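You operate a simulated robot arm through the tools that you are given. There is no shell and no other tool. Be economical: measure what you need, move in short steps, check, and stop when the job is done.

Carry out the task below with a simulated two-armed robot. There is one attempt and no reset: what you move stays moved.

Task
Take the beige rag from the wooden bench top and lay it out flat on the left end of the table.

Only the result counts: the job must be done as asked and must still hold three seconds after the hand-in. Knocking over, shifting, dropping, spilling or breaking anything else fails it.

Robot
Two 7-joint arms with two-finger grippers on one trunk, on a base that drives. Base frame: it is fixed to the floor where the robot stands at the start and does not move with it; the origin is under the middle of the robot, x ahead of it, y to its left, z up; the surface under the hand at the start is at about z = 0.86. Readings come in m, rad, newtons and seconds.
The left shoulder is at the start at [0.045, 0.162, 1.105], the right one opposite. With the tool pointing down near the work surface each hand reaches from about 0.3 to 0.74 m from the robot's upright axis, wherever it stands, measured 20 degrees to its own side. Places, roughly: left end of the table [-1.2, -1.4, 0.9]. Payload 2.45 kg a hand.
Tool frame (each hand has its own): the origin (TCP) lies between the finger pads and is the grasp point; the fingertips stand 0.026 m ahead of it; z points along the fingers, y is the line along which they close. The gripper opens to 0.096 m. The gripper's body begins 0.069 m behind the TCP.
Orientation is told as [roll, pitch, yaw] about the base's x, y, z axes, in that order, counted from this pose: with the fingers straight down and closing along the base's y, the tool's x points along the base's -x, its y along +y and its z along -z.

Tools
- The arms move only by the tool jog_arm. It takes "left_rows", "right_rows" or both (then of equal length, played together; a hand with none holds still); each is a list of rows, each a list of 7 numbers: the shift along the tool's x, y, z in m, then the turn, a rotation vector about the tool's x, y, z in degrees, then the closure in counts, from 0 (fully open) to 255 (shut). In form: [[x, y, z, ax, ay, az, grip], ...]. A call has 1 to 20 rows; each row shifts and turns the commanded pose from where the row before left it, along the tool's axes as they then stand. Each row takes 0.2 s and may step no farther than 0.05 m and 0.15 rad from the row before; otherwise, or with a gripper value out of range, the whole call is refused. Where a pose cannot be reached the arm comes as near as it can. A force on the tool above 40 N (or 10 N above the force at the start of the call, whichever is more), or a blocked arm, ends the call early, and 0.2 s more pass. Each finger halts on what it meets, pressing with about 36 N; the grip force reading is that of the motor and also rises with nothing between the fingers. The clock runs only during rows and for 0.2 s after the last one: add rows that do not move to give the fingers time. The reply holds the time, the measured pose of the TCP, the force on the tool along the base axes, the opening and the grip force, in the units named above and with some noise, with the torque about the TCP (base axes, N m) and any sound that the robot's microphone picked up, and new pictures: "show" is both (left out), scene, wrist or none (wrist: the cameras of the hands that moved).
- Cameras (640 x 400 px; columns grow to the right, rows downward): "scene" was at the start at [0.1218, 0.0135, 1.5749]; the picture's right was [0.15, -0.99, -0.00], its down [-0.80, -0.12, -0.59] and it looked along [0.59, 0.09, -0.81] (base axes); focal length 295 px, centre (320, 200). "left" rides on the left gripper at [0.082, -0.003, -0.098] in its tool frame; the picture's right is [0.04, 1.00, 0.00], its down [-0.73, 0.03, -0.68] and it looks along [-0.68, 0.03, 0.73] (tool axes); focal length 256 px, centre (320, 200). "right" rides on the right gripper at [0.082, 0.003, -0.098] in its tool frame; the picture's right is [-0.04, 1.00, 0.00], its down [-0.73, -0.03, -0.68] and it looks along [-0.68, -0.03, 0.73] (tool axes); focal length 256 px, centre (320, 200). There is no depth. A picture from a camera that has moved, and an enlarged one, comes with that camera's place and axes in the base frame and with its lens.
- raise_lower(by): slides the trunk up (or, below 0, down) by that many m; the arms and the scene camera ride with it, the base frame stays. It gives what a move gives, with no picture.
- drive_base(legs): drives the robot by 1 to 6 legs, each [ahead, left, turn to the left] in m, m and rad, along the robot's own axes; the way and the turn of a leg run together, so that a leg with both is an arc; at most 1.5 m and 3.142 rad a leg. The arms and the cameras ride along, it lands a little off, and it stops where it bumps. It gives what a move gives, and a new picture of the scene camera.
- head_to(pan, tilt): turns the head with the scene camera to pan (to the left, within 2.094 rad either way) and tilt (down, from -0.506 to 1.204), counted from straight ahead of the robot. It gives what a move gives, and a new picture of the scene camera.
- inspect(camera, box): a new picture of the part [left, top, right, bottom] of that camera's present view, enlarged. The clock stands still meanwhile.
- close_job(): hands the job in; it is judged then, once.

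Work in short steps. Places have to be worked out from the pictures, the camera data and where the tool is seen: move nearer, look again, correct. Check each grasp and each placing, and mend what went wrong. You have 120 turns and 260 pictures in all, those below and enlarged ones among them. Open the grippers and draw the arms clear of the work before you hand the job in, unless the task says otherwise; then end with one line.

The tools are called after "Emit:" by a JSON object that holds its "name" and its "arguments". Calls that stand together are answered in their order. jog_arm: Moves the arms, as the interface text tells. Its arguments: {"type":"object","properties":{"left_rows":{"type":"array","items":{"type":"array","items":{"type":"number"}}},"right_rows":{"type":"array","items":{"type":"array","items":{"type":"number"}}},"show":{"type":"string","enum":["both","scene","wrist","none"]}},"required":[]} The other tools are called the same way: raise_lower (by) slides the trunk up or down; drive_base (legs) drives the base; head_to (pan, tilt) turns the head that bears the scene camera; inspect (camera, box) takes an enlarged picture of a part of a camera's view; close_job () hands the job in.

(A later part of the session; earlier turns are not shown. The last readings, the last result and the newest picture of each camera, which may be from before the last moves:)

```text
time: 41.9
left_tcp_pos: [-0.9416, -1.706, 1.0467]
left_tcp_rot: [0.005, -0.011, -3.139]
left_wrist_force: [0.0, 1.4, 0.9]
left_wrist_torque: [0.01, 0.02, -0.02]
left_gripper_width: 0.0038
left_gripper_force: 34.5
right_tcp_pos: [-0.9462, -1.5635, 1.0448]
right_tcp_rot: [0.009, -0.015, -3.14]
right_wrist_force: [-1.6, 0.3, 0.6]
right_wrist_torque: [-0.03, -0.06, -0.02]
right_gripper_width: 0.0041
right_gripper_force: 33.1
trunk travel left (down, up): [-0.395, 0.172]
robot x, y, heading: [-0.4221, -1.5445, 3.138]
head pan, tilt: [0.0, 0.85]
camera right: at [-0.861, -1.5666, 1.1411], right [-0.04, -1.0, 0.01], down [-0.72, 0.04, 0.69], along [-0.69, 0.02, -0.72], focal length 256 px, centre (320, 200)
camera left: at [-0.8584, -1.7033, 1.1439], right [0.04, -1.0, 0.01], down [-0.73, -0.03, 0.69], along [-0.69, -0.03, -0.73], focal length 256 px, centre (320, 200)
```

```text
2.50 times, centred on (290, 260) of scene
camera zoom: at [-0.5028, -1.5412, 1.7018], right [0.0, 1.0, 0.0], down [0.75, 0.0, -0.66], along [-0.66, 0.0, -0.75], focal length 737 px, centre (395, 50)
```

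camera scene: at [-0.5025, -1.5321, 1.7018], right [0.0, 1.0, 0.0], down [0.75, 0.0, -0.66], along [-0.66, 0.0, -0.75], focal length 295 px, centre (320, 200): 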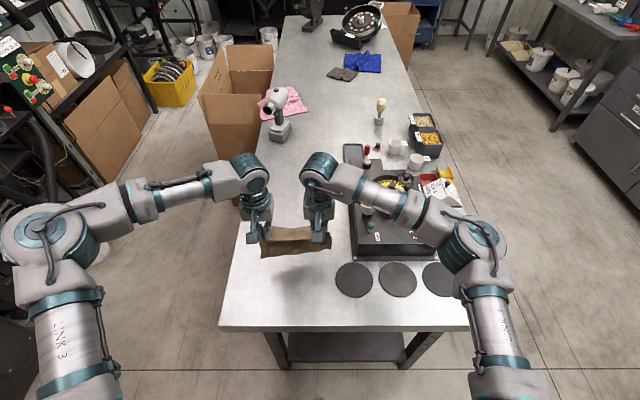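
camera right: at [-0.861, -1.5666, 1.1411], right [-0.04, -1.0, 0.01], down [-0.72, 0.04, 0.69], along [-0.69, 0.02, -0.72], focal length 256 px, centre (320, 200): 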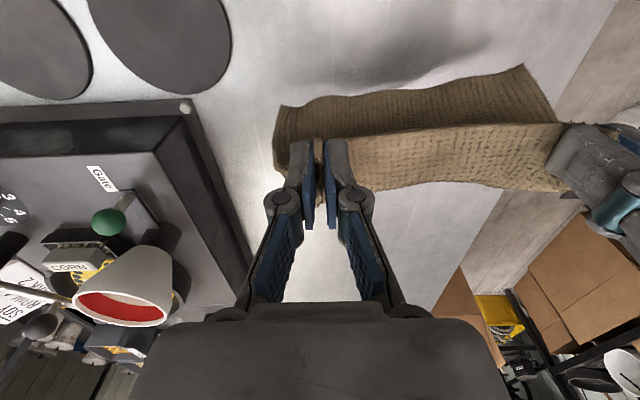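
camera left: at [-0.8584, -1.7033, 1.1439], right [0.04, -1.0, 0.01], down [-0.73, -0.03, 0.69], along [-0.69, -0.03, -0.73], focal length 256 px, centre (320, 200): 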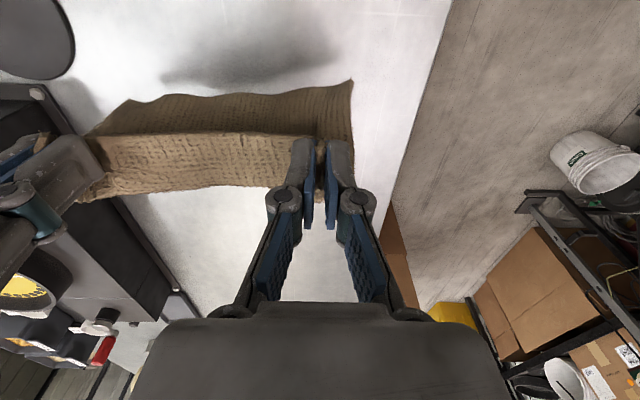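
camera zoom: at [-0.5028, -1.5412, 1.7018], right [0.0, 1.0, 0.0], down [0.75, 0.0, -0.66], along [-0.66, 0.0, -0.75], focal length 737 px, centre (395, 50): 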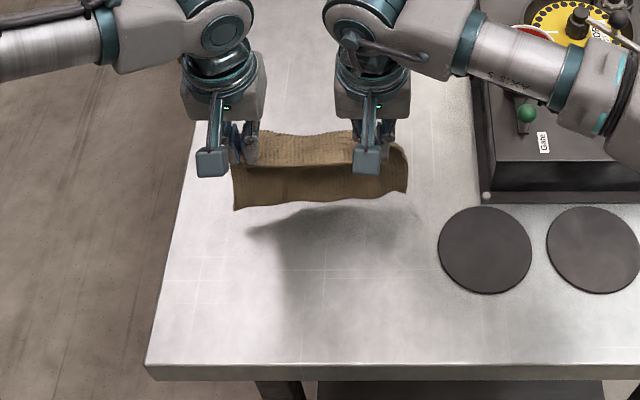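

I can't tell how the cloth is draped: there seem to be two panels either side of the pinch line. I'll zoom in on it.

Emit:
{"name": "inspect", "arguments": {"camera": "right", "box": [250, 40, 590, 240]}}

Emit:
{"name": "inspect", "arguments": {"camera": "scene", "box": [250, 210, 330, 290]}}

```text
1.88 times, centred on (420, 140) of right
camera zoom: at [-0.861, -1.5666, 1.1411], right [-0.04, -1.0, 0.01], down [-0.72, 0.04, 0.69], along [-0.69, 0.02, -0.72], focal length 482 px, centre (132, 313)
```

zoom: 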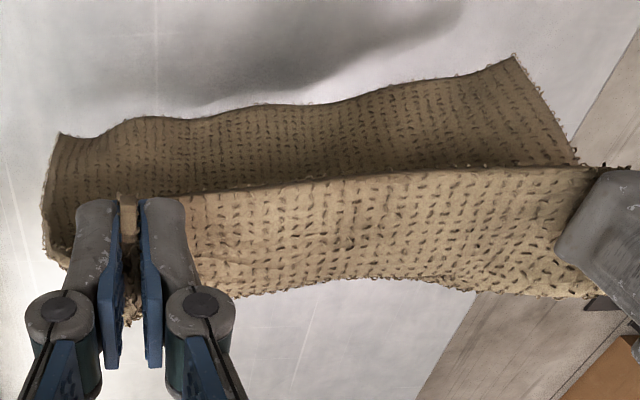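

```text
5.00 times, centred on (290, 250) of scene
camera zoom: at [-0.5028, -1.5412, 1.7018], right [0.0, 1.0, 0.0], down [0.75, 0.0, -0.66], along [-0.66, 0.0, -0.75], focal length 1474 px, centre (470, -50)
```

zoom: 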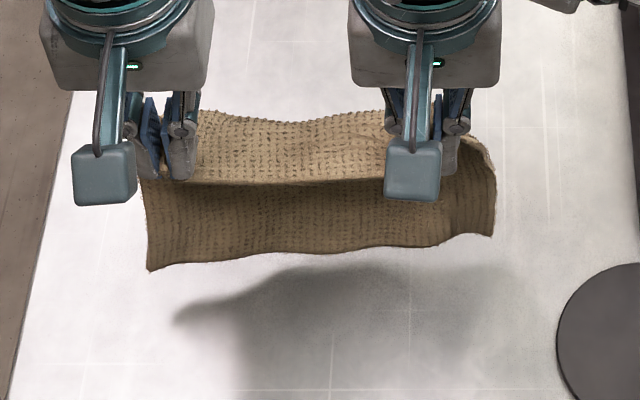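

The edges match a cloth held along its near edge, going forward a little and then hanging down, with the bottom at about x −0.94, z 0.93. I want more room before laying it, so I'll tilt the head down to see whether the base can move closer.

Emit:
{"name": "head_to", "arguments": {"pan": 0.0, "tilt": 1.2}}

```text
time: 42.7
left_tcp_pos: [-0.9421, -1.7229, 1.0441]
left_tcp_rot: [-0.006, -0.011, -3.137]
left_wrist_force: [0.9, 0.0, 0.8]
left_wrist_torque: [0.07, -0.01, -0.01]
left_gripper_width: 0.005
left_gripper_force: 36.3
right_tcp_pos: [-0.9463, -1.5819, 1.0441]
right_tcp_rot: [-0.002, -0.012, -3.138]
right_wrist_force: [0.4, -0.7, -0.5]
right_wrist_torque: [0.01, -0.01, -0.02]
right_gripper_width: 0.004
right_gripper_force: 33.0
trunk travel left (down, up): [-0.395, 0.172]
robot x, y, heading: [-0.4232, -1.543, -3.141]
head pan, tilt: [0.0, 1.201]
camera scene: at [-0.4806, -1.5659, 1.678], right [0.0, 1.0, 0.01], down [0.93, 0.01, -0.36], along [-0.36, 0.01, -0.93], focal length 295 px, centre (320, 200)
```

scene: 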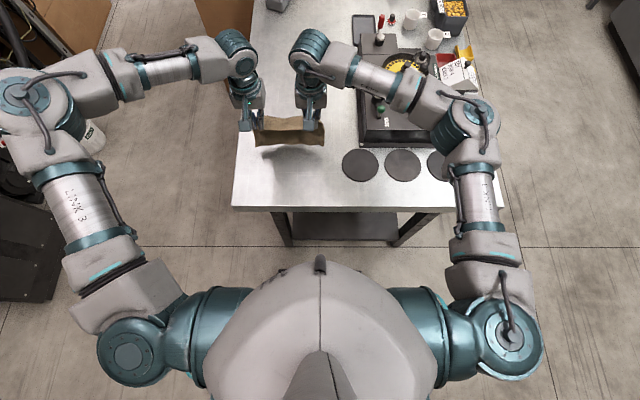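

The table edge is at x −0.757 and there's room to move. I'll raise the hands 4 cm and drive forward 6 cm.

Emit:
{"name": "jog_arm", "arguments": {"left_rows": [[0, 0, -0.02, 0, 0, 0, 255], [0, 0, -0.02, 0, 0, 0, 255]], "right_rows": [[0, 0, -0.02, 0, 0, 0, 255], [0, 0, -0.02, 0, 0, 0, 255]], "show": "none"}}

Emit:
{"name": "drive_base", "arguments": {"legs": [[0.055, 0, 0]]}}

Emit:
{"name": "head_to", "arguments": {"pan": 0.0, "tilt": 0.95}}

```text
time: 43.3
left_tcp_pos: [-0.9408, -1.7476, 1.0825]
left_tcp_rot: [-0.026, -0.01, -3.129]
left_wrist_force: [0.6, -0.7, 0.7]
left_wrist_torque: [0.13, -0.07, 0.0]
left_gripper_width: 0.0047
left_gripper_force: 36.1
right_tcp_pos: [-0.9419, -1.6057, 1.0842]
right_tcp_rot: [-0.017, -0.017, -3.136]
right_wrist_force: [-0.1, -1.1, -0.4]
right_wrist_torque: [0.04, 0.09, -0.03]
right_gripper_width: 0.0041
right_gripper_force: 32.9
trunk travel left (down, up): [-0.395, 0.172]
robot x, y, heading: [-0.4214, -1.5542, -3.143]
head pan, tilt: [0.0, 1.201]
```

```text
time: 44.2
left_tcp_pos: [-0.9913, -1.7512, 1.0827]
left_tcp_rot: [-0.028, -0.016, -3.13]
left_wrist_force: [0.8, -0.3, 2.3]
left_wrist_torque: [0.2, -0.02, 0.0]
left_gripper_width: 0.0047
left_gripper_force: 35.7
right_tcp_pos: [-0.9926, -1.6088, 1.0871]
right_tcp_rot: [-0.02, -0.021, -3.136]
right_wrist_force: [1.2, -0.8, 0.4]
right_wrist_torque: [0.03, 0.1, -0.02]
right_gripper_width: 0.0042
right_gripper_force: 32.9
trunk travel left (down, up): [-0.395, 0.172]
robot x, y, heading: [-0.4748, -1.5555, -3.141]
head pan, tilt: [0.0, 1.201]
camera scene: at [-0.524, -1.5787, 1.6785], right [0.0, 1.0, 0.02], down [0.93, 0.01, -0.36], along [-0.36, 0.02, -0.93], focal length 295 px, centre (320, 200)
```

scene: 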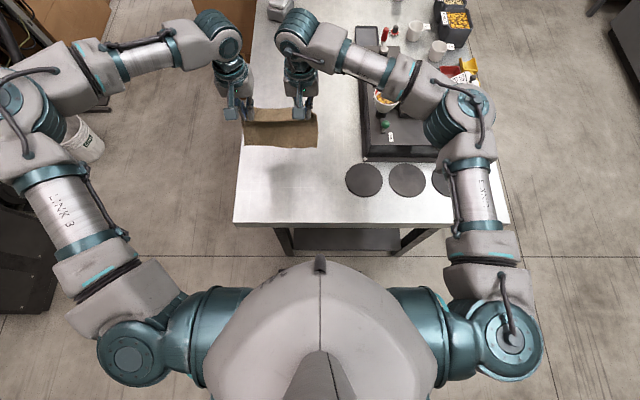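

```text
time: 45.0
left_tcp_pos: [-0.9942, -1.7387, 1.084]
left_tcp_rot: [-0.013, -0.012, -3.131]
left_wrist_force: [0.5, -0.1, -0.6]
left_wrist_torque: [0.04, -0.02, -0.03]
left_gripper_width: 0.0048
left_gripper_force: 32.4
right_tcp_pos: [-0.9959, -1.597, 1.085]
right_tcp_rot: [-0.007, -0.017, -3.134]
right_wrist_force: [-0.8, -0.5, -0.5]
right_wrist_torque: [0.04, 0.0, -0.01]
right_gripper_width: 0.0041
right_gripper_force: 33.0
trunk travel left (down, up): [-0.395, 0.172]
robot x, y, heading: [-0.4752, -1.5548, -3.139]
head pan, tilt: [0.0, 0.949]
camera scene: at [-0.5521, -1.5461, 1.6942], right [0.0, 1.0, 0.0], down [0.82, 0.0, -0.58], along [-0.58, 0.0, -0.82], focal length 295 px, centre (320, 200)
```

scene: 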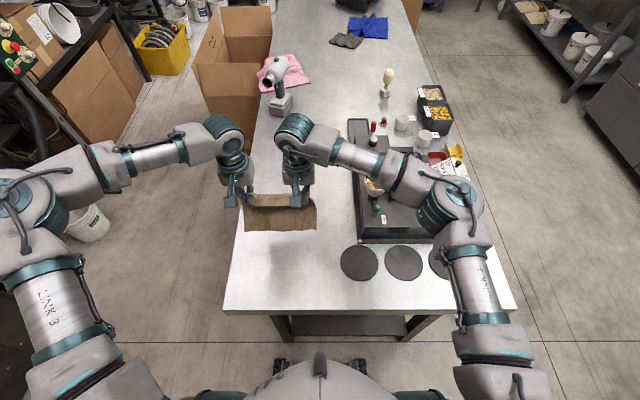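

The base is in position with the wheels clear of the shelf. I'll wait for the sway to die out.

Emit:
{"name": "jog_arm", "arguments": {"left_rows": [[0, 0, 0, 0, 0, 0, 255], [0, 0, 0, 0, 0, 0, 255], [0, 0, 0, 0, 0, 0, 255], [0, 0, 0, 0, 0, 0, 255], [0, 0, 0, 0, 0, 0, 255], [0, 0, 0, 0, 0, 0, 255], [0, 0, 0, 0, 0, 0, 255], [0, 0, 0, 0, 0, 0, 255], [0, 0, 0, 0, 0, 0, 255], [0, 0, 0, 0, 0, 0, 255], [0, 0, 0, 0, 0, 0, 255], [0, 0, 0, 0, 0, 0, 255], [0, 0, 0, 0, 0, 0, 255], [0, 0, 0, 0, 0, 0, 255], [0, 0, 0, 0, 0, 0, 255]], "show": "scene"}}

```text
time: 48.2
left_tcp_pos: [-0.9951, -1.729, 1.0846]
left_tcp_rot: [-0.007, -0.014, -3.132]
left_wrist_force: [-0.7, 0.3, -0.2]
left_wrist_torque: [0.07, 0.03, 0.04]
left_gripper_width: 0.0036
left_gripper_force: 31.5
right_tcp_pos: [-0.9958, -1.5882, 1.0862]
right_tcp_rot: [-0.001, -0.019, -3.135]
right_wrist_force: [-0.3, 0.9, -0.8]
right_wrist_torque: [0.01, 0.0, -0.01]
right_gripper_width: 0.0038
right_gripper_force: 33.5
trunk travel left (down, up): [-0.395, 0.172]
robot x, y, heading: [-0.4756, -1.5498, -3.142]
head pan, tilt: [0.0, 0.949]
camera scene: at [-0.5517, -1.5611, 1.6943], right [0.0, 1.0, 0.01], down [0.82, 0.0, -0.58], along [-0.58, 0.01, -0.82], focal length 295 px, centre (320, 200)
```

scene: 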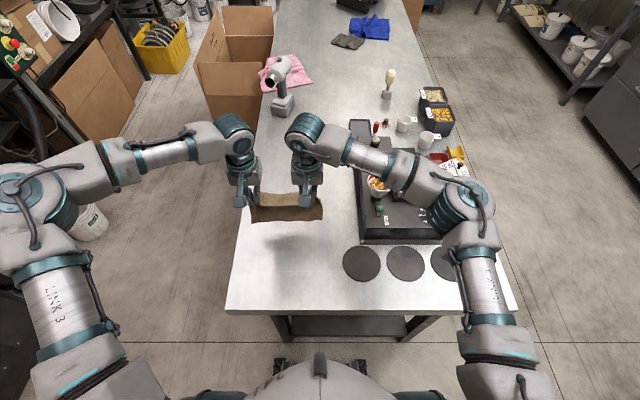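

The sway has settled and the rag is centred at y ≈ −1.66. I'll lower until the bottom edge just meets the table.

Emit:
{"name": "jog_arm", "arguments": {"left_rows": [[0, 0, 0.01, 0, 0, 0, 255], [0, 0, 0.01, 0, 0, 0, 255], [0, 0, 0.01, 0, 0, 0, 255], [0, 0, 0.01, 0, 0, 0, 255], [0, 0, 0.008, 0, 0, 0, 255], [0, 0, 0.006, 0, 0, 0, 255], [0, 0, 0, 0, 0, 0, 255]], "right_rows": [[0, 0, 0.01, 0, 0, 0, 255], [0, 0, 0.01, 0, 0, 0, 255], [0, 0, 0.01, 0, 0, 0, 255], [0, 0, 0.01, 0, 0, 0, 255], [0, 0, 0.008, 0, 0, 0, 255], [0, 0, 0.006, 0, 0, 0, 255], [0, 0, 0, 0, 0, 0, 255]], "show": "wrist"}}

Emit:
{"name": "inspect", "arguments": {"camera": "scene", "box": [220, 160, 380, 260]}}

```text
time: 49.8
left_tcp_pos: [-0.9942, -1.7504, 1.0297]
left_tcp_rot: [-0.02, -0.012, -3.128]
left_wrist_force: [-0.7, -1.2, -0.9]
left_wrist_torque: [0.16, 0.0, -0.03]
left_gripper_width: 0.0045
left_gripper_force: 31.8
right_tcp_pos: [-0.9972, -1.6084, 1.0307]
right_tcp_rot: [-0.017, -0.018, -3.133]
right_wrist_force: [0.9, -1.7, -0.1]
right_wrist_torque: [0.06, 0.06, 0.0]
right_gripper_width: 0.004
right_gripper_force: 33.0
trunk travel left (down, up): [-0.395, 0.172]
robot x, y, heading: [-0.4776, -1.5546, -3.141]
head pan, tilt: [0.0, 0.949]
camera right: at [-0.9116, -1.6123, 1.128], right [-0.03, -1.0, -0.02], down [-0.72, 0.01, 0.69], along [-0.69, 0.03, -0.72], focal length 256 px, centre (320, 200)
camera left: at [-0.9106, -1.7494, 1.1266], right [0.05, -1.0, -0.02], down [-0.72, -0.05, 0.69], along [-0.69, -0.02, -0.73], focal length 256 px, centre (320, 200)
```

right: 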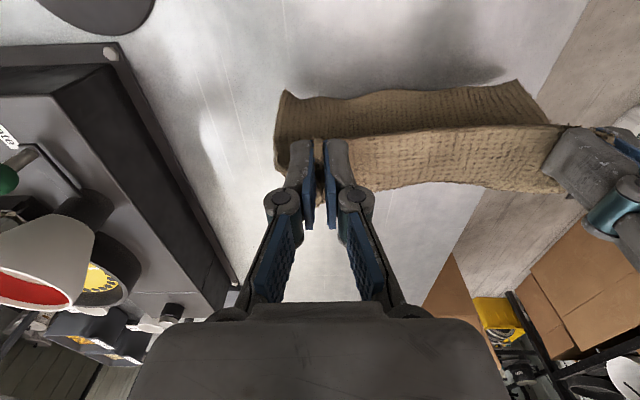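
left: 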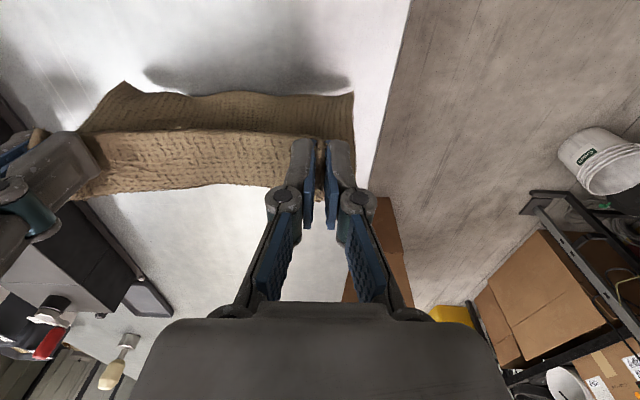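

```text
4.00 times, centred on (300, 210) of scene
camera zoom: at [-0.5512, -1.5783, 1.6942], right [0.0, 1.0, 0.01], down [0.82, 0.01, -0.58], along [-0.58, 0.01, -0.82], focal length 1179 px, centre (400, 160)
```

zoom: 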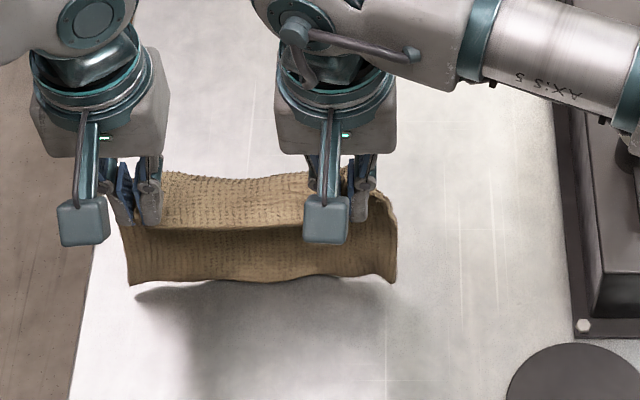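

The bottom edge is almost touching. I'll now lower while drawing back, halfway first, then look.

Emit:
{"name": "jog_arm", "arguments": {"left_rows": [[0.002, -0.001, 0.01, 0, 0, 0, 255], [0.006, -0.001, 0.01, 0, 0, 0, 255], [0.012, -0.001, 0.008, 0, 0, 0, 255], [0.012, -0.001, 0.008, 0, 0, 0, 255], [0.012, -0.001, 0.008, 0, 0, 0, 255], [0.012, -0.001, 0.008, 0, 0, 0, 255], [0, 0, 0, 0, 0, 0, 255]], "right_rows": [[0.002, -0.001, 0.01, 0, 0, 0, 255], [0.006, -0.001, 0.01, 0, 0, 0, 255], [0.012, -0.001, 0.008, 0, 0, 0, 255], [0.012, -0.001, 0.008, 0, 0, 0, 255], [0.012, -0.001, 0.008, 0, 0, 0, 255], [0.012, -0.001, 0.008, 0, 0, 0, 255], [0, 0, 0, 0, 0, 0, 255]], "show": "wrist"}}

Emit:
{"name": "inspect", "arguments": {"camera": "scene", "box": [220, 180, 380, 280]}}

```text
time: 51.4
left_tcp_pos: [-0.9397, -1.7282, 0.9783]
left_tcp_rot: [-0.01, -0.015, -3.131]
left_wrist_force: [-0.3, 0.3, -0.7]
left_wrist_torque: [0.03, 0.01, -0.01]
left_gripper_width: 0.0046
left_gripper_force: 33.8
right_tcp_pos: [-0.9414, -1.586, 0.979]
right_tcp_rot: [-0.004, -0.017, -3.134]
right_wrist_force: [0.2, -0.4, -0.2]
right_wrist_torque: [-0.05, -0.02, -0.02]
right_gripper_width: 0.0043
right_gripper_force: 32.8
trunk travel left (down, up): [-0.395, 0.172]
robot x, y, heading: [-0.4776, -1.5551, -3.14]
head pan, tilt: [0.0, 0.949]
camera right: at [-0.8558, -1.5893, 1.0756], right [-0.03, -1.0, 0.0], down [-0.72, 0.02, 0.69], along [-0.69, 0.03, -0.72], focal length 256 px, centre (320, 200)
camera left: at [-0.8555, -1.7253, 1.076], right [0.05, -1.0, -0.01], down [-0.72, -0.04, 0.69], along [-0.69, -0.03, -0.73], focal length 256 px, centre (320, 200)
```

right: 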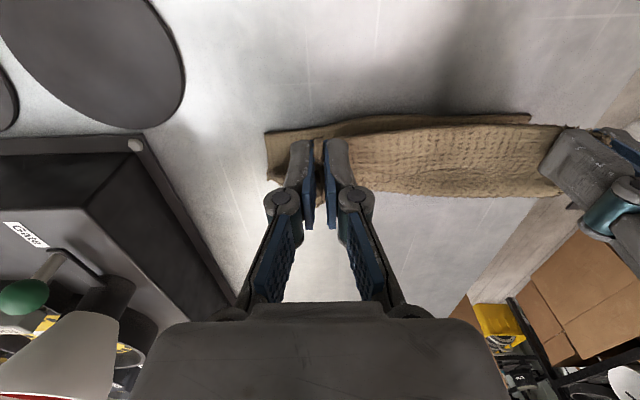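
left: 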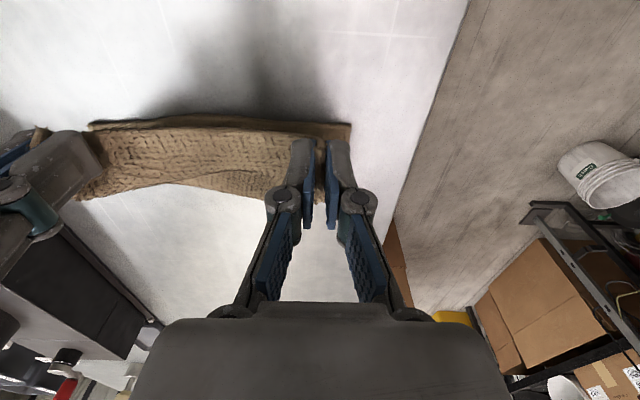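

```text
4.00 times, centred on (300, 230) of scene
camera zoom: at [-0.5509, -1.5455, 1.6944], right [0.0, 1.0, 0.0], down [0.82, 0.0, -0.58], along [-0.58, 0.0, -0.82], focal length 1179 px, centre (400, 80)
```

zoom: 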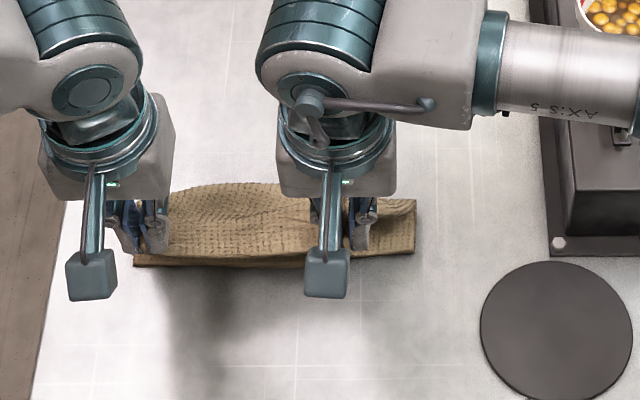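

The bottom edge slid back under the hands and the cloth is curling into a C. I'll raise again, go forward, and tilt the fingers 40° forward so the cloth leaves the pads upward and forward and its bottom hangs further ahead.

Emit:
{"name": "jog_arm", "arguments": {"left_rows": [[0, 0, -0.02, 0, 0, 0, 255], [0, 0, -0.02, 0, 0, 0, 255], [-0.01, 0, -0.02, 0, 0, 0, 255], [-0.015, 0, -0.02, 0, 0, 0, 255], [-0.015, 0, -0.02, 0, 0, 0, 255], [0, 0, 0, 0, -8, 0, 255], [0, 0, 0, 0, -8, 0, 255], [0, 0, 0, 0, -8, 0, 255], [0, 0, 0, 0, -8, 0, 255], [0, 0, 0, 0, -8, 0, 255], [0, 0, 0, 0, 0, 0, 255], [0, 0, 0, 0, 0, 0, 255]], "right_rows": [[0, 0, -0.02, 0, 0, 0, 255], [0, 0, -0.02, 0, 0, 0, 255], [-0.01, 0, -0.02, 0, 0, 0, 255], [-0.015, 0, -0.02, 0, 0, 0, 255], [-0.015, 0, -0.02, 0, 0, 0, 255], [0, 0, 0, 0, -8, 0, 255], [0, 0, 0, 0, -8, 0, 255], [0, 0, 0, 0, -8, 0, 255], [0, 0, 0, 0, -8, 0, 255], [0, 0, 0, 0, -8, 0, 255], [0, 0, 0, 0, 0, 0, 255], [0, 0, 0, 0, 0, 0, 255]]}}

Emit:
{"name": "inspect", "arguments": {"camera": "scene", "box": [220, 160, 380, 260]}}

```text
time: 54.0
left_tcp_pos: [-0.9777, -1.7145, 1.08]
left_tcp_rot: [0.001, -0.712, -3.131]
left_wrist_force: [-0.7, 0.6, 1.1]
left_wrist_torque: [0.0, -0.03, 0.04]
left_gripper_width: 0.0042
left_gripper_force: 32.9
right_tcp_pos: [-0.9793, -1.5728, 1.0802]
right_tcp_rot: [0.005, -0.716, -3.141]
right_wrist_force: [1.2, 1.6, 0.7]
right_wrist_torque: [-0.02, -0.02, 0.06]
right_gripper_width: 0.0037
right_gripper_force: 33.1
trunk travel left (down, up): [-0.395, 0.172]
robot x, y, heading: [-0.4799, -1.5513, -3.142]
head pan, tilt: [0.0, 0.949]
camera scene: at [-0.5502, -1.5335, 1.6943], right [0.0, 1.0, -0.01], down [0.82, -0.01, -0.58], along [-0.58, -0.01, -0.82], focal length 295 px, centre (320, 200)
camera right: at [-0.8518, -1.5757, 1.1003], right [-0.02, -1.0, 0.03], down [-0.11, 0.03, 0.99], along [-0.99, 0.02, -0.11], focal length 256 px, centre (320, 200)
camera left: at [-0.8507, -1.7122, 1.1018], right [0.04, -1.0, -0.03], down [-0.11, -0.03, 0.99], along [-0.99, -0.04, -0.11], focal length 256 px, centre (320, 200)
```

scene: 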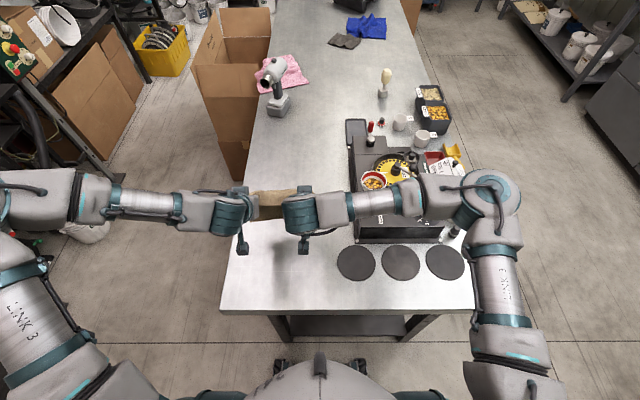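
right: 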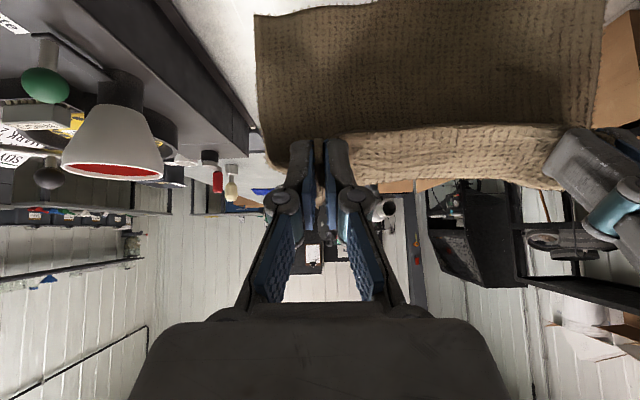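
left: 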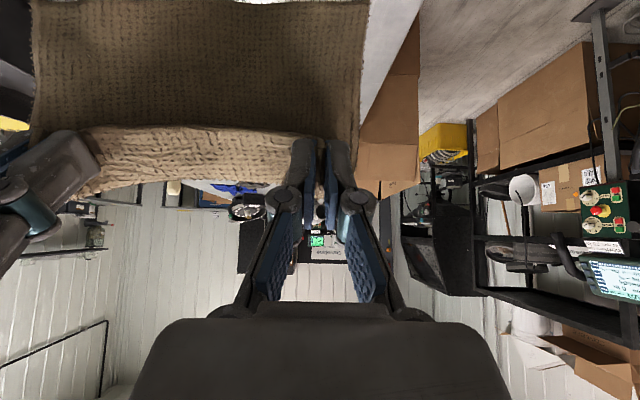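

```text
4.00 times, centred on (300, 210) of scene
camera zoom: at [-0.5502, -1.5335, 1.6943], right [0.0, 1.0, -0.01], down [0.82, -0.01, -0.58], along [-0.58, -0.01, -0.82], focal length 1179 px, centre (400, 160)
```

zoom: 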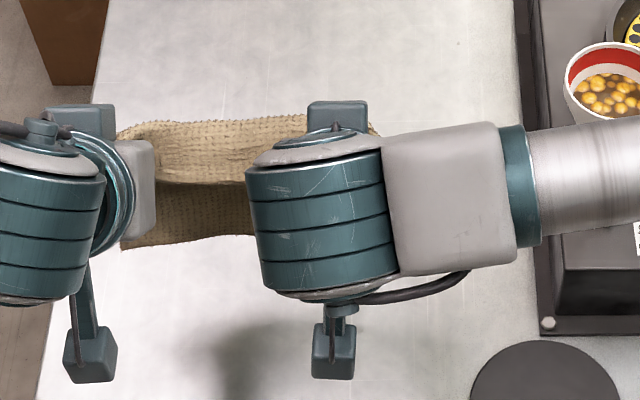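

The cloth is fairly limp and hangs beneath the pads with its bottom at x ≈ −0.99, z ≈ 0.97. I'll lower it to touch and then draw back briskly, so inertia and friction leave the bottom edge behind.

Emit:
{"name": "jog_arm", "arguments": {"left_rows": [[0.009, 0, 0.0107, 0, 0, 0, 255], [0.009, 0, 0.0107, 0, 0, 0, 255], [0.009, 0, 0.0107, 0, 0, 0, 255], [0.009, 0, 0.0107, 0, 0, 0, 255], [0.009, 0, 0.0107, 0, 0, 0, 255], [0.009, 0, 0.0107, 0, 0, 0, 255], [0, 0, 0, 0, 0, 0, 255], [0.0441, 0, -0.0174, 0, 0, 0, 255], [0.0441, 0, -0.0174, 0, 0, 0, 255], [0.0441, 0, -0.0174, 0, 0, 0, 255], [0, 0, 0, 0, 0, 0, 255]], "right_rows": [[0.009, 0, 0.0107, 0, 0, 0, 255], [0.009, 0, 0.0107, 0, 0, 0, 255], [0.009, 0, 0.0107, 0, 0, 0, 255], [0.009, 0, 0.0107, 0, 0, 0, 255], [0.009, 0, 0.0107, 0, 0, 0, 255], [0.009, 0, 0.0107, 0, 0, 0, 255], [0, 0, 0, 0, 0, 0, 255], [0.0441, 0, -0.0174, 0, 0, 0, 255], [0.0441, 0, -0.0174, 0, 0, 0, 255], [0.0441, 0, -0.0174, 0, 0, 0, 255], [0, 0, 0, 0, 0, 0, 255]]}}

Emit:
{"name": "inspect", "arguments": {"camera": "scene", "box": [220, 180, 380, 280]}}

```text
time: 56.4
left_tcp_pos: [-0.8639, -1.7318, 0.9451]
left_tcp_rot: [-0.018, -0.71, -3.122]
left_wrist_force: [0.1, 0.6, -0.1]
left_wrist_torque: [0.06, -0.02, -0.04]
left_gripper_width: 0.0041
left_gripper_force: 33.0
left hand out of reach, approached as far as the arm can: row 10
right_tcp_pos: [-0.8457, -1.5867, 0.9478]
right_tcp_rot: [-0.008, -0.717, -3.13]
right_wrist_force: [-0.1, -1.2, 0.6]
right_wrist_torque: [-0.04, -0.01, 0.02]
right_gripper_width: 0.0043
right_gripper_force: 32.7
trunk travel left (down, up): [-0.395, 0.172]
robot x, y, heading: [-0.4814, -1.5529, -3.142]
head pan, tilt: [0.0, 0.949]
camera scene: at [-0.5499, -1.5612, 1.6944], right [0.0, 1.0, 0.01], down [0.82, 0.0, -0.58], along [-0.58, 0.0, -0.82], focal length 295 px, centre (320, 200)
camera right: at [-0.7182, -1.5885, 0.968], right [-0.02, -1.0, 0.02], down [-0.11, 0.02, 0.99], along [-0.99, 0.02, -0.11], focal length 256 px, centre (320, 200)
camera left: at [-0.7376, -1.7283, 0.9674], right [0.04, -1.0, -0.04], down [-0.11, -0.04, 0.99], along [-0.99, -0.03, -0.12], focal length 256 px, centre (320, 200)
```

scene: 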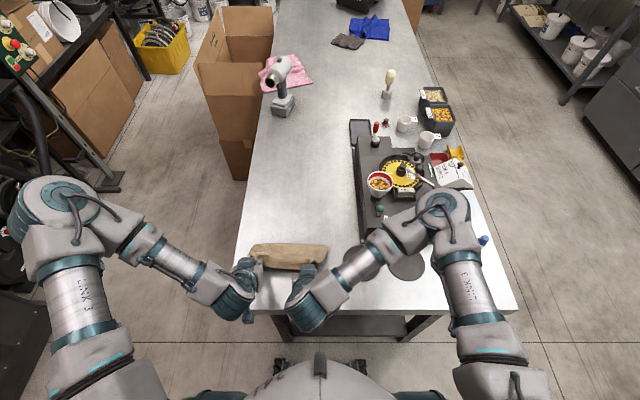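
right: 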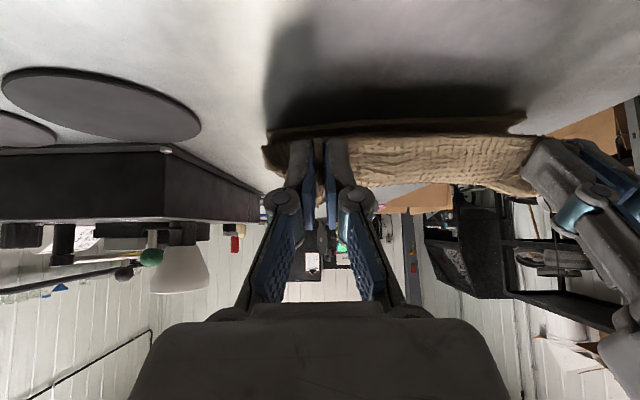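
left: 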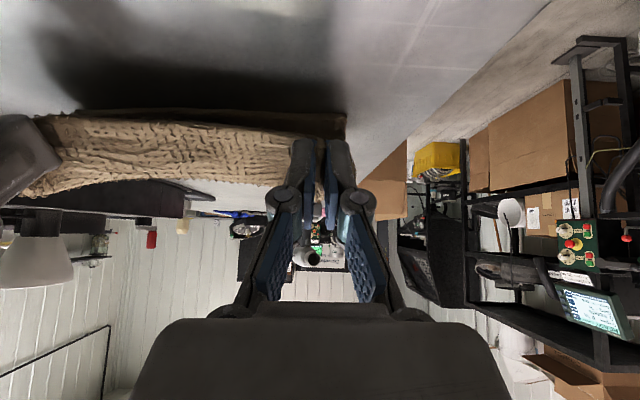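

```text
4.00 times, centred on (300, 230) of scene
camera zoom: at [-0.5499, -1.5612, 1.6944], right [0.0, 1.0, 0.01], down [0.82, 0.0, -0.58], along [-0.58, 0.0, -0.82], focal length 1179 px, centre (400, 80)
```

zoom: 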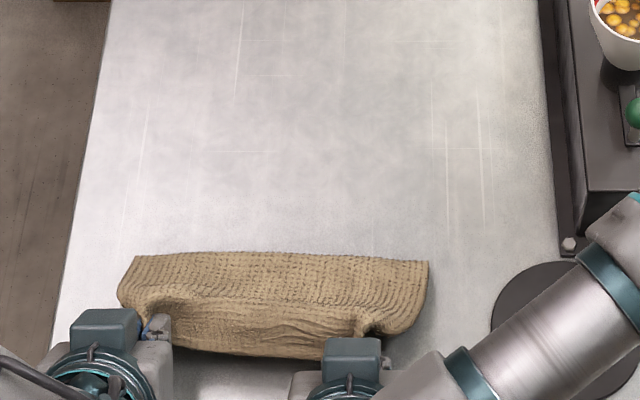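

Dragging only slid the folded cloth, because friction on this table is low. New plan: turn the held edge over forwards like a page so the free edge lies flat near me, release, then regrip that edge with rotated hands, which gives a clean vertical exit. First I'll lift, untilt and sweep forward.

Emit:
{"name": "jog_arm", "arguments": {"left_rows": [[-0.0086, 0, -0.0102, 0, 0, 0, 255], [-0.0086, 0, -0.0102, 0, 0, 0, 255], [-0.0086, 0, -0.0102, 0, 0, 0, 255], [0, 0, 0, 0, 8, 0, 255], [0, 0, 0, 0, 8, 0, 255], [0, 0, 0, 0, 8, 0, 255], [0, 0, 0, 0, 8, 0, 255], [0, 0, 0, 0, 8, 0, 255], [-0.027, 0, 0, 0, 0, 0, 255], [-0.027, 0, 0, 0, 0, 0, 255], [-0.027, 0, 0, 0, 0, 0, 255], [-0.027, 0, 0.013, 0, 0, 0, 255], [-0.027, 0, 0.017, 0, 0, 0, 255], [0, 0, 0.012, 0, 0, 0, 255], [0, 0, 0, 0, 0, 0, 255]], "right_rows": [[-0.0086, 0, -0.0102, 0, 0, 0, 255], [-0.0086, 0, -0.0102, 0, 0, 0, 255], [-0.0086, 0, -0.0102, 0, 0, 0, 255], [0, 0, 0, 0, 8, 0, 255], [0, 0, 0, 0, 8, 0, 255], [0, 0, 0, 0, 8, 0, 255], [0, 0, 0, 0, 8, 0, 255], [0, 0, 0, 0, 8, 0, 255], [-0.0305, 0, 0, 0, 0, 0, 255], [-0.0305, 0, 0, 0, 0, 0, 255], [-0.0305, 0, 0, 0, 0, 0, 255], [-0.0305, 0, 0.013, 0, 0, 0, 255], [-0.0305, 0, 0.017, 0, 0, 0, 255], [0, 0, 0.012, 0, 0, 0, 255], [0, 0, 0, 0, 0, 0, 255]]}}

Emit:
{"name": "inspect", "arguments": {"camera": "scene", "box": [220, 160, 380, 260]}}

```text
time: 59.6
left_tcp_pos: [-0.9882, -1.7505, 0.963]
left_tcp_rot: [-0.017, -0.016, -3.133]
left_wrist_force: [-4.9, 35.5, -2.8]
left_wrist_torque: [1.01, 0.12, -0.08]
left_gripper_width: 0.0054
left_gripper_force: 33.6
left hand out of reach, approached as far as the arm can: row 1, 2, 3, 12, 13, 14
right_tcp_pos: [-1.0002, -1.5871, 0.9489]
right_tcp_rot: [0.005, -0.018, -3.131]
right_wrist_force: [4.3, -35.9, 1.5]
right_wrist_torque: [-0.95, -0.12, 0.38]
right_gripper_width: 0.0048
right_gripper_force: 33.5
trunk travel left (down, up): [-0.395, 0.172]
robot x, y, heading: [-0.4801, -1.5511, -3.14]
head pan, tilt: [0.0, 0.949]
camera scene: at [-0.5511, -1.5482, 1.6944], right [0.0, 1.0, 0.0], down [0.82, 0.0, -0.58], along [-0.58, 0.0, -0.82], focal length 295 px, centre (320, 200)
camera right: at [-0.9143, -1.5881, 1.0465], right [-0.03, -1.0, 0.01], down [-0.72, 0.02, 0.69], along [-0.69, 0.02, -0.72], focal length 256 px, centre (320, 200)
camera left: at [-0.9039, -1.7496, 1.059], right [0.05, -1.0, -0.02], down [-0.72, -0.05, 0.69], along [-0.69, -0.02, -0.72], focal length 256 px, centre (320, 200)
```

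scene: 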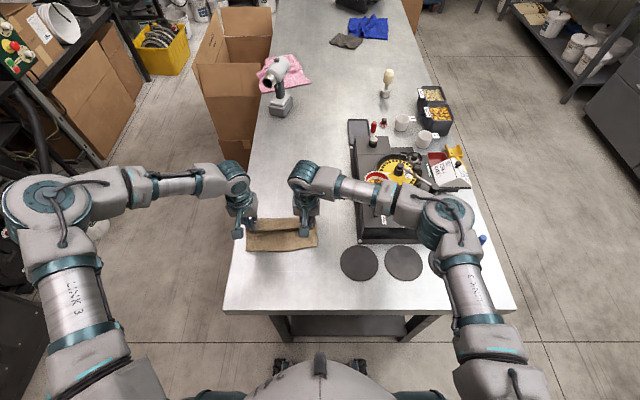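
right: 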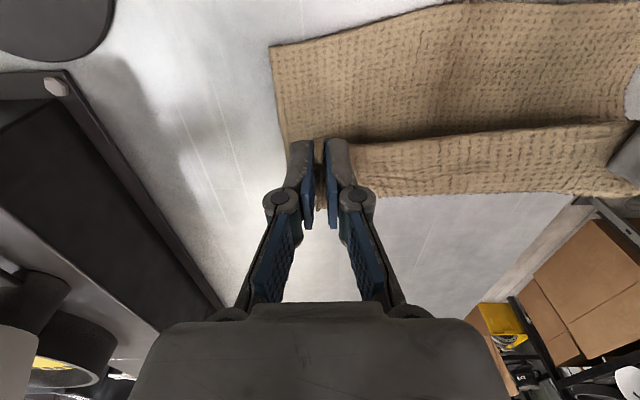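
left: 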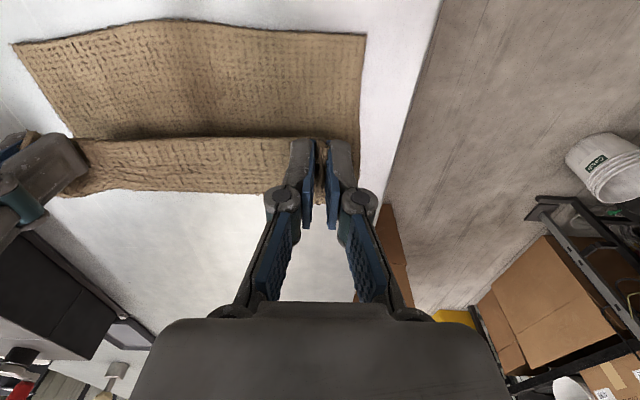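

```text
4.00 times, centred on (300, 210) of scene
camera zoom: at [-0.5511, -1.5482, 1.6944], right [0.0, 1.0, 0.0], down [0.82, 0.0, -0.58], along [-0.58, 0.0, -0.82], focal length 1179 px, centre (400, 160)
```

zoom: 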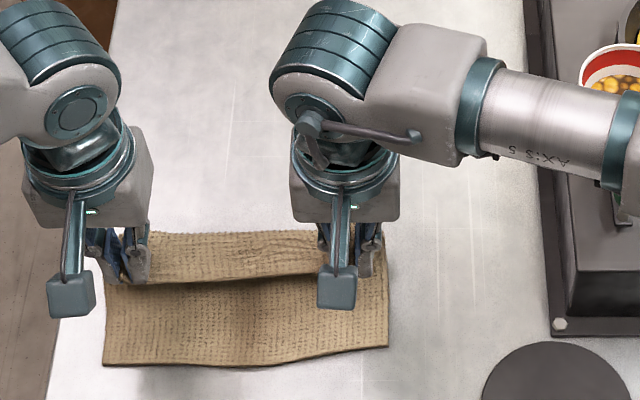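

The page-turn worked: the lower panel now lies flat toward me. Left is at its reach limit and the cloth is taut, so I'll ease the right hand back and both inward, and lower.

Emit:
{"name": "jog_arm", "arguments": {"left_rows": [[0, -0.006, 0.005, 0, 0, 0, 255], [0.002, -0.005, 0.008, 0, 0, 0, 255], [0, 0, 0.008, 0, 0, 0, 255], [0, 0, 0.004, 0, 0, 0, 255], [0, 0, 0, 0, 0, 0, 255]], "right_rows": [[0.006, 0.006, 0.003, 0, 0, 0, 255], [0.006, 0.006, 0.004, 0, 0, 0, 255], [0, 0, 0.004, 0, 0, 0, 255], [0, 0, 0.002, 0, 0, 0, 255], [0, 0, 0, 0, 0, 0, 255]], "show": "none"}}

```text
time: 60.8
left_tcp_pos: [-0.9749, -1.7573, 0.9464]
left_tcp_rot: [-0.011, -0.013, -3.13]
left_wrist_force: [-3.2, 20.5, -0.8]
left_wrist_torque: [0.55, 0.07, -0.01]
left_gripper_width: 0.0046
left_gripper_force: 33.7
left hand out of reach, approached as far as the arm can: row 1, 2, 3
right_tcp_pos: [-0.9886, -1.5987, 0.9359]
right_tcp_rot: [-0.004, -0.018, -3.134]
right_wrist_force: [3.1, -19.9, 1.4]
right_wrist_torque: [-0.54, -0.08, 0.22]
right_gripper_width: 0.0042
right_gripper_force: 33.2
trunk travel left (down, up): [-0.395, 0.172]
robot x, y, heading: [-0.4799, -1.553, -3.149]
head pan, tilt: [0.0, 0.949]
```

Left is still limited by reach at this height. I'll bring both back about 2 cm, finish lowering and relax the tension.

Emit:
{"name": "jog_arm", "arguments": {"left_rows": [[0.006, -0.003, 0, 0, 0, 0, 255], [0.006, -0.003, 0.004, 0, 0, 0, 255], [0, -0.002, 0.006, 0, 0, 0, 255], [0, 0, 0, 0, 0, 0, 255]], "right_rows": [[0.012, 0.004, 0, 0, 0, 0, 255], [0.012, 0.004, 0, 0, 0, 0, 255], [0, 0, 0.001, 0, 0, 0, 255], [0, 0, 0, 0, 0, 0, 255]], "show": "wrist"}}

```text
time: 61.8
left_tcp_pos: [-0.9613, -1.7517, 0.9364]
left_tcp_rot: [-0.011, -0.015, -3.129]
left_wrist_force: [-0.1, 0.5, 0.4]
left_wrist_torque: [-0.02, 0.02, 0.01]
left_gripper_width: 0.004
left_gripper_force: 33.0
left hand out of reach, approached as far as the arm can: row 3
right_tcp_pos: [-0.9634, -1.6054, 0.9343]
right_tcp_rot: [-0.005, -0.016, -3.136]
right_wrist_force: [-1.0, 0.2, 0.1]
right_wrist_torque: [0.01, 0.02, 0.0]
right_gripper_width: 0.0039
right_gripper_force: 33.2
trunk travel left (down, up): [-0.395, 0.172]
robot x, y, heading: [-0.4802, -1.5559, -3.14]
head pan, tilt: [0.0, 0.949]
camera right: at [-0.8789, -1.6075, 1.0309], right [-0.03, -1.0, -0.01], down [-0.72, 0.02, 0.69], along [-0.69, 0.03, -0.72], focal length 256 px, centre (320, 200)
camera left: at [-0.8775, -1.7495, 1.0345], right [0.05, -1.0, -0.01], down [-0.72, -0.04, 0.69], along [-0.69, -0.03, -0.72], focal length 256 px, centre (320, 200)
```

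right: 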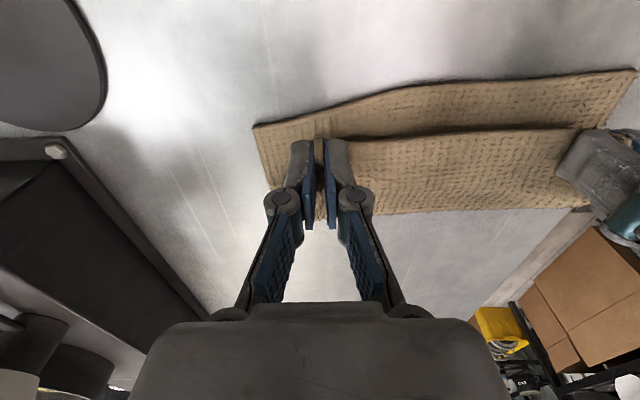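
left: 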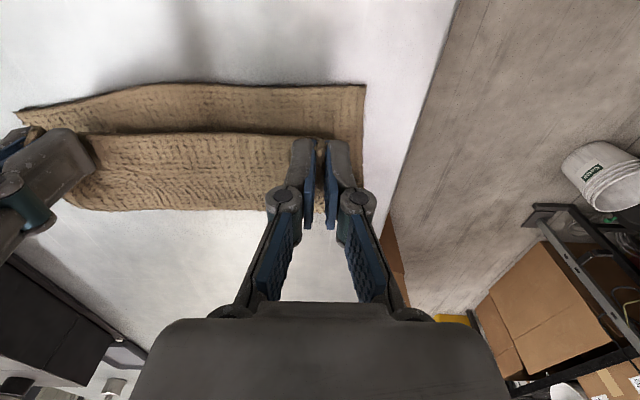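

Only about 3 cm of the free edge sticks out, and less on the right. Tilting the fingers forward gives more reach, so I'll push the held edge about 4.5 cm further forward.

Emit:
{"name": "jog_arm", "arguments": {"left_rows": [[0, 0, -0.004, 0, -8, 0, 255], [0, 0, -0.002, 0, -8, 0, 255], [0, 0, -0.001, 0, -8, 0, 255], [-0.0091, 0, 0.0041, 0, 0, 0, 255], [-0.0091, 0, 0.0041, 0, 0, 0, 255], [-0.0091, 0, 0.0041, 0, 0, 0, 255], [-0.0091, 0, 0.0041, 0, 0, 0, 255], [-0.0045, 0, 0.002, 0, 0, 0, 255], [0, 0, 0, 0, 0, 0, 255]], "right_rows": [[0, 0, -0.004, 0, -8, 0, 255], [0, 0, -0.002, 0, -8, 0, 255], [0, 0, -0.001, 0, -8, 0, 255], [-0.0091, 0, 0.0041, 0, 0, 0, 255], [-0.0091, 0, 0.0041, 0, 0, 0, 255], [-0.0091, 0, 0.0041, 0, 0, 0, 255], [-0.0091, 0, 0.0041, 0, 0, 0, 255], [-0.0045, 0, 0.002, 0, 0, 0, 255], [0, 0, 0, 0, 0, 0, 255]], "show": "wrist"}}

```text
time: 63.8
left_tcp_pos: [-1.0064, -1.7526, 0.9452]
left_tcp_rot: [-0.012, -0.432, -3.126]
left_wrist_force: [0.0, -0.3, 0.1]
left_wrist_torque: [0.04, -0.03, -0.02]
left_gripper_width: 0.0047
left_gripper_force: 31.7
right_tcp_pos: [-1.0089, -1.6058, 0.9427]
right_tcp_rot: [-0.005, -0.437, -3.132]
right_wrist_force: [0.4, 0.1, 0.7]
right_wrist_torque: [0.02, 0.02, 0.04]
right_gripper_width: 0.0037
right_gripper_force: 32.4
trunk travel left (down, up): [-0.395, 0.172]
robot x, y, heading: [-0.48, -1.5479, -3.143]
head pan, tilt: [0.0, 0.949]
camera right: at [-0.8905, -1.6079, 0.9969], right [-0.03, -1.0, 0.01], down [-0.38, 0.02, 0.93], along [-0.93, 0.02, -0.38], focal length 256 px, centre (320, 200)
camera left: at [-0.8892, -1.7483, 1.0004], right [0.05, -1.0, -0.03], down [-0.38, -0.04, 0.92], along [-0.92, -0.03, -0.38], focal length 256 px, centre (320, 200)
```

right: 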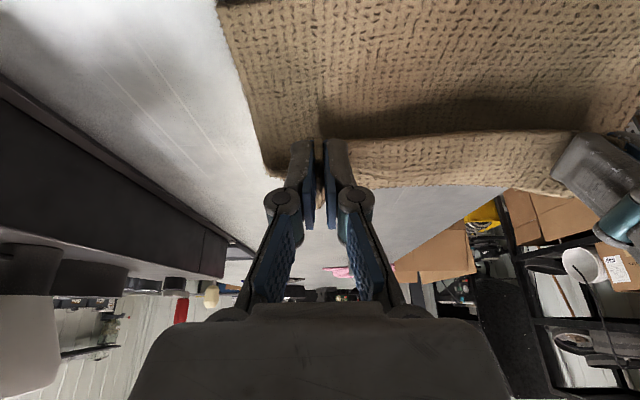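
left: 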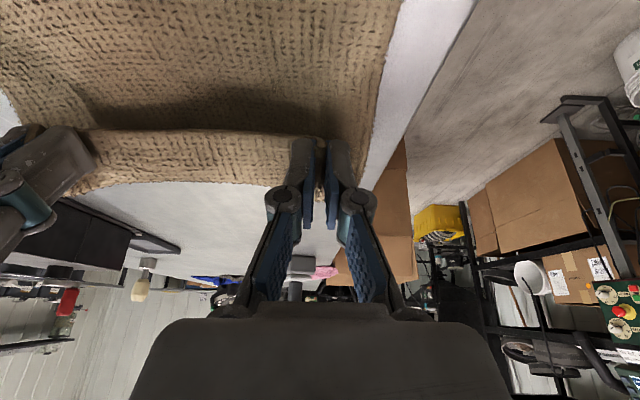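

Good, much more of the lower layer is laid out flat. I'll go another 3.5 cm forward and look from above.

Emit:
{"name": "jog_arm", "arguments": {"left_rows": [[-0.0091, 0, 0.0041, 0, 0, 0, 255], [-0.0091, 0, 0.0041, 0, 0, 0, 255], [-0.0091, 0, 0.0041, 0, 0, 0, 255], [-0.0045, 0, 0.002, 0, 0, 0, 255], [0, 0, 0, 0, 0, 0, 255]], "right_rows": [[-0.0091, 0, 0.0041, 0, 0, 0, 255], [-0.0091, 0, 0.0041, 0, 0, 0, 255], [-0.0091, 0, 0.0041, 0, 0, 0, 255], [-0.0045, 0, 0.002, 0, 0, 0, 255], [0, 0, 0, 0, 0, 0, 255]], "show": "wrist"}}

Emit:
{"name": "inspect", "arguments": {"camera": "scene", "box": [220, 160, 380, 260]}}

```text
time: 65.0
left_tcp_pos: [-1.038, -1.7539, 0.9469]
left_tcp_rot: [-0.012, -0.433, -3.127]
left_wrist_force: [-0.4, 1.9, -1.3]
left_wrist_torque: [0.07, -0.02, -0.04]
left_gripper_width: 0.0049
left_gripper_force: 35.2
left hand out of reach, approached as far as the arm can: row 4
right_tcp_pos: [-1.0419, -1.6071, 0.9434]
right_tcp_rot: [-0.005, -0.438, -3.133]
right_wrist_force: [0.0, -1.4, 0.3]
right_wrist_torque: [0.0, -0.02, 0.03]
right_gripper_width: 0.0039
right_gripper_force: 33.5
trunk travel left (down, up): [-0.395, 0.172]
robot x, y, heading: [-0.4746, -1.5529, -3.148]
head pan, tilt: [0.0, 0.949]
camera right: at [-0.9255, -1.6089, 0.997], right [-0.03, -1.0, 0.01], down [-0.38, 0.02, 0.93], along [-0.93, 0.02, -0.38], focal length 256 px, centre (320, 200)
camera left: at [-0.9221, -1.7516, 1.003], right [0.05, -1.0, -0.03], down [-0.38, -0.04, 0.92], along [-0.92, -0.03, -0.38], focal length 256 px, centre (320, 200)
```

right: 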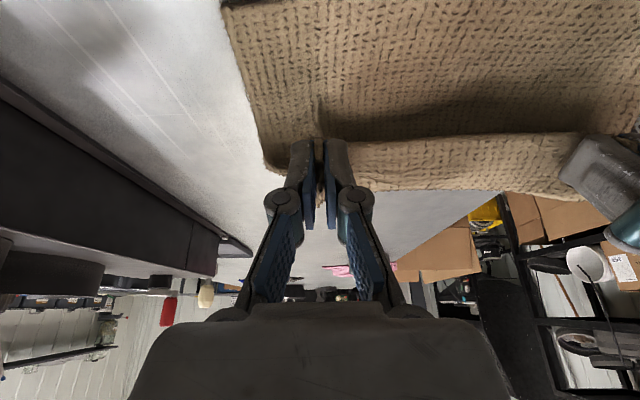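
left: 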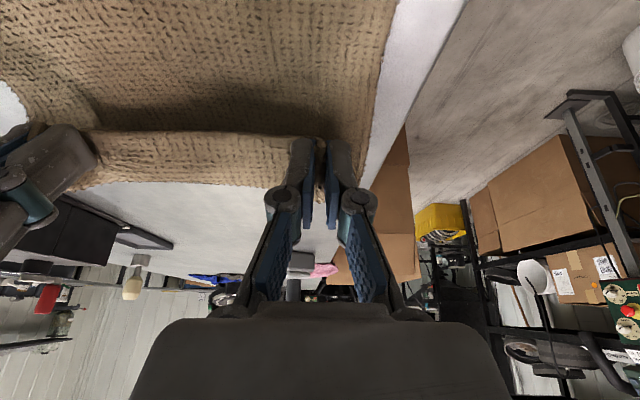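

```text
4.00 times, centred on (300, 210) of scene
camera zoom: at [-0.5508, -1.5531, 1.6944], right [0.0, 1.0, 0.0], down [0.82, 0.0, -0.58], along [-0.58, 0.0, -0.82], focal length 1179 px, centre (400, 160)
```

zoom: 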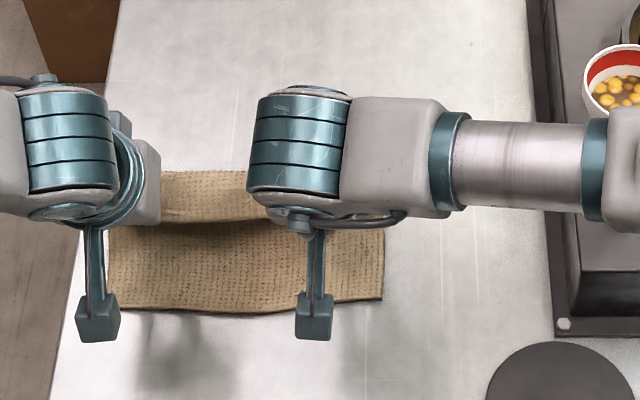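

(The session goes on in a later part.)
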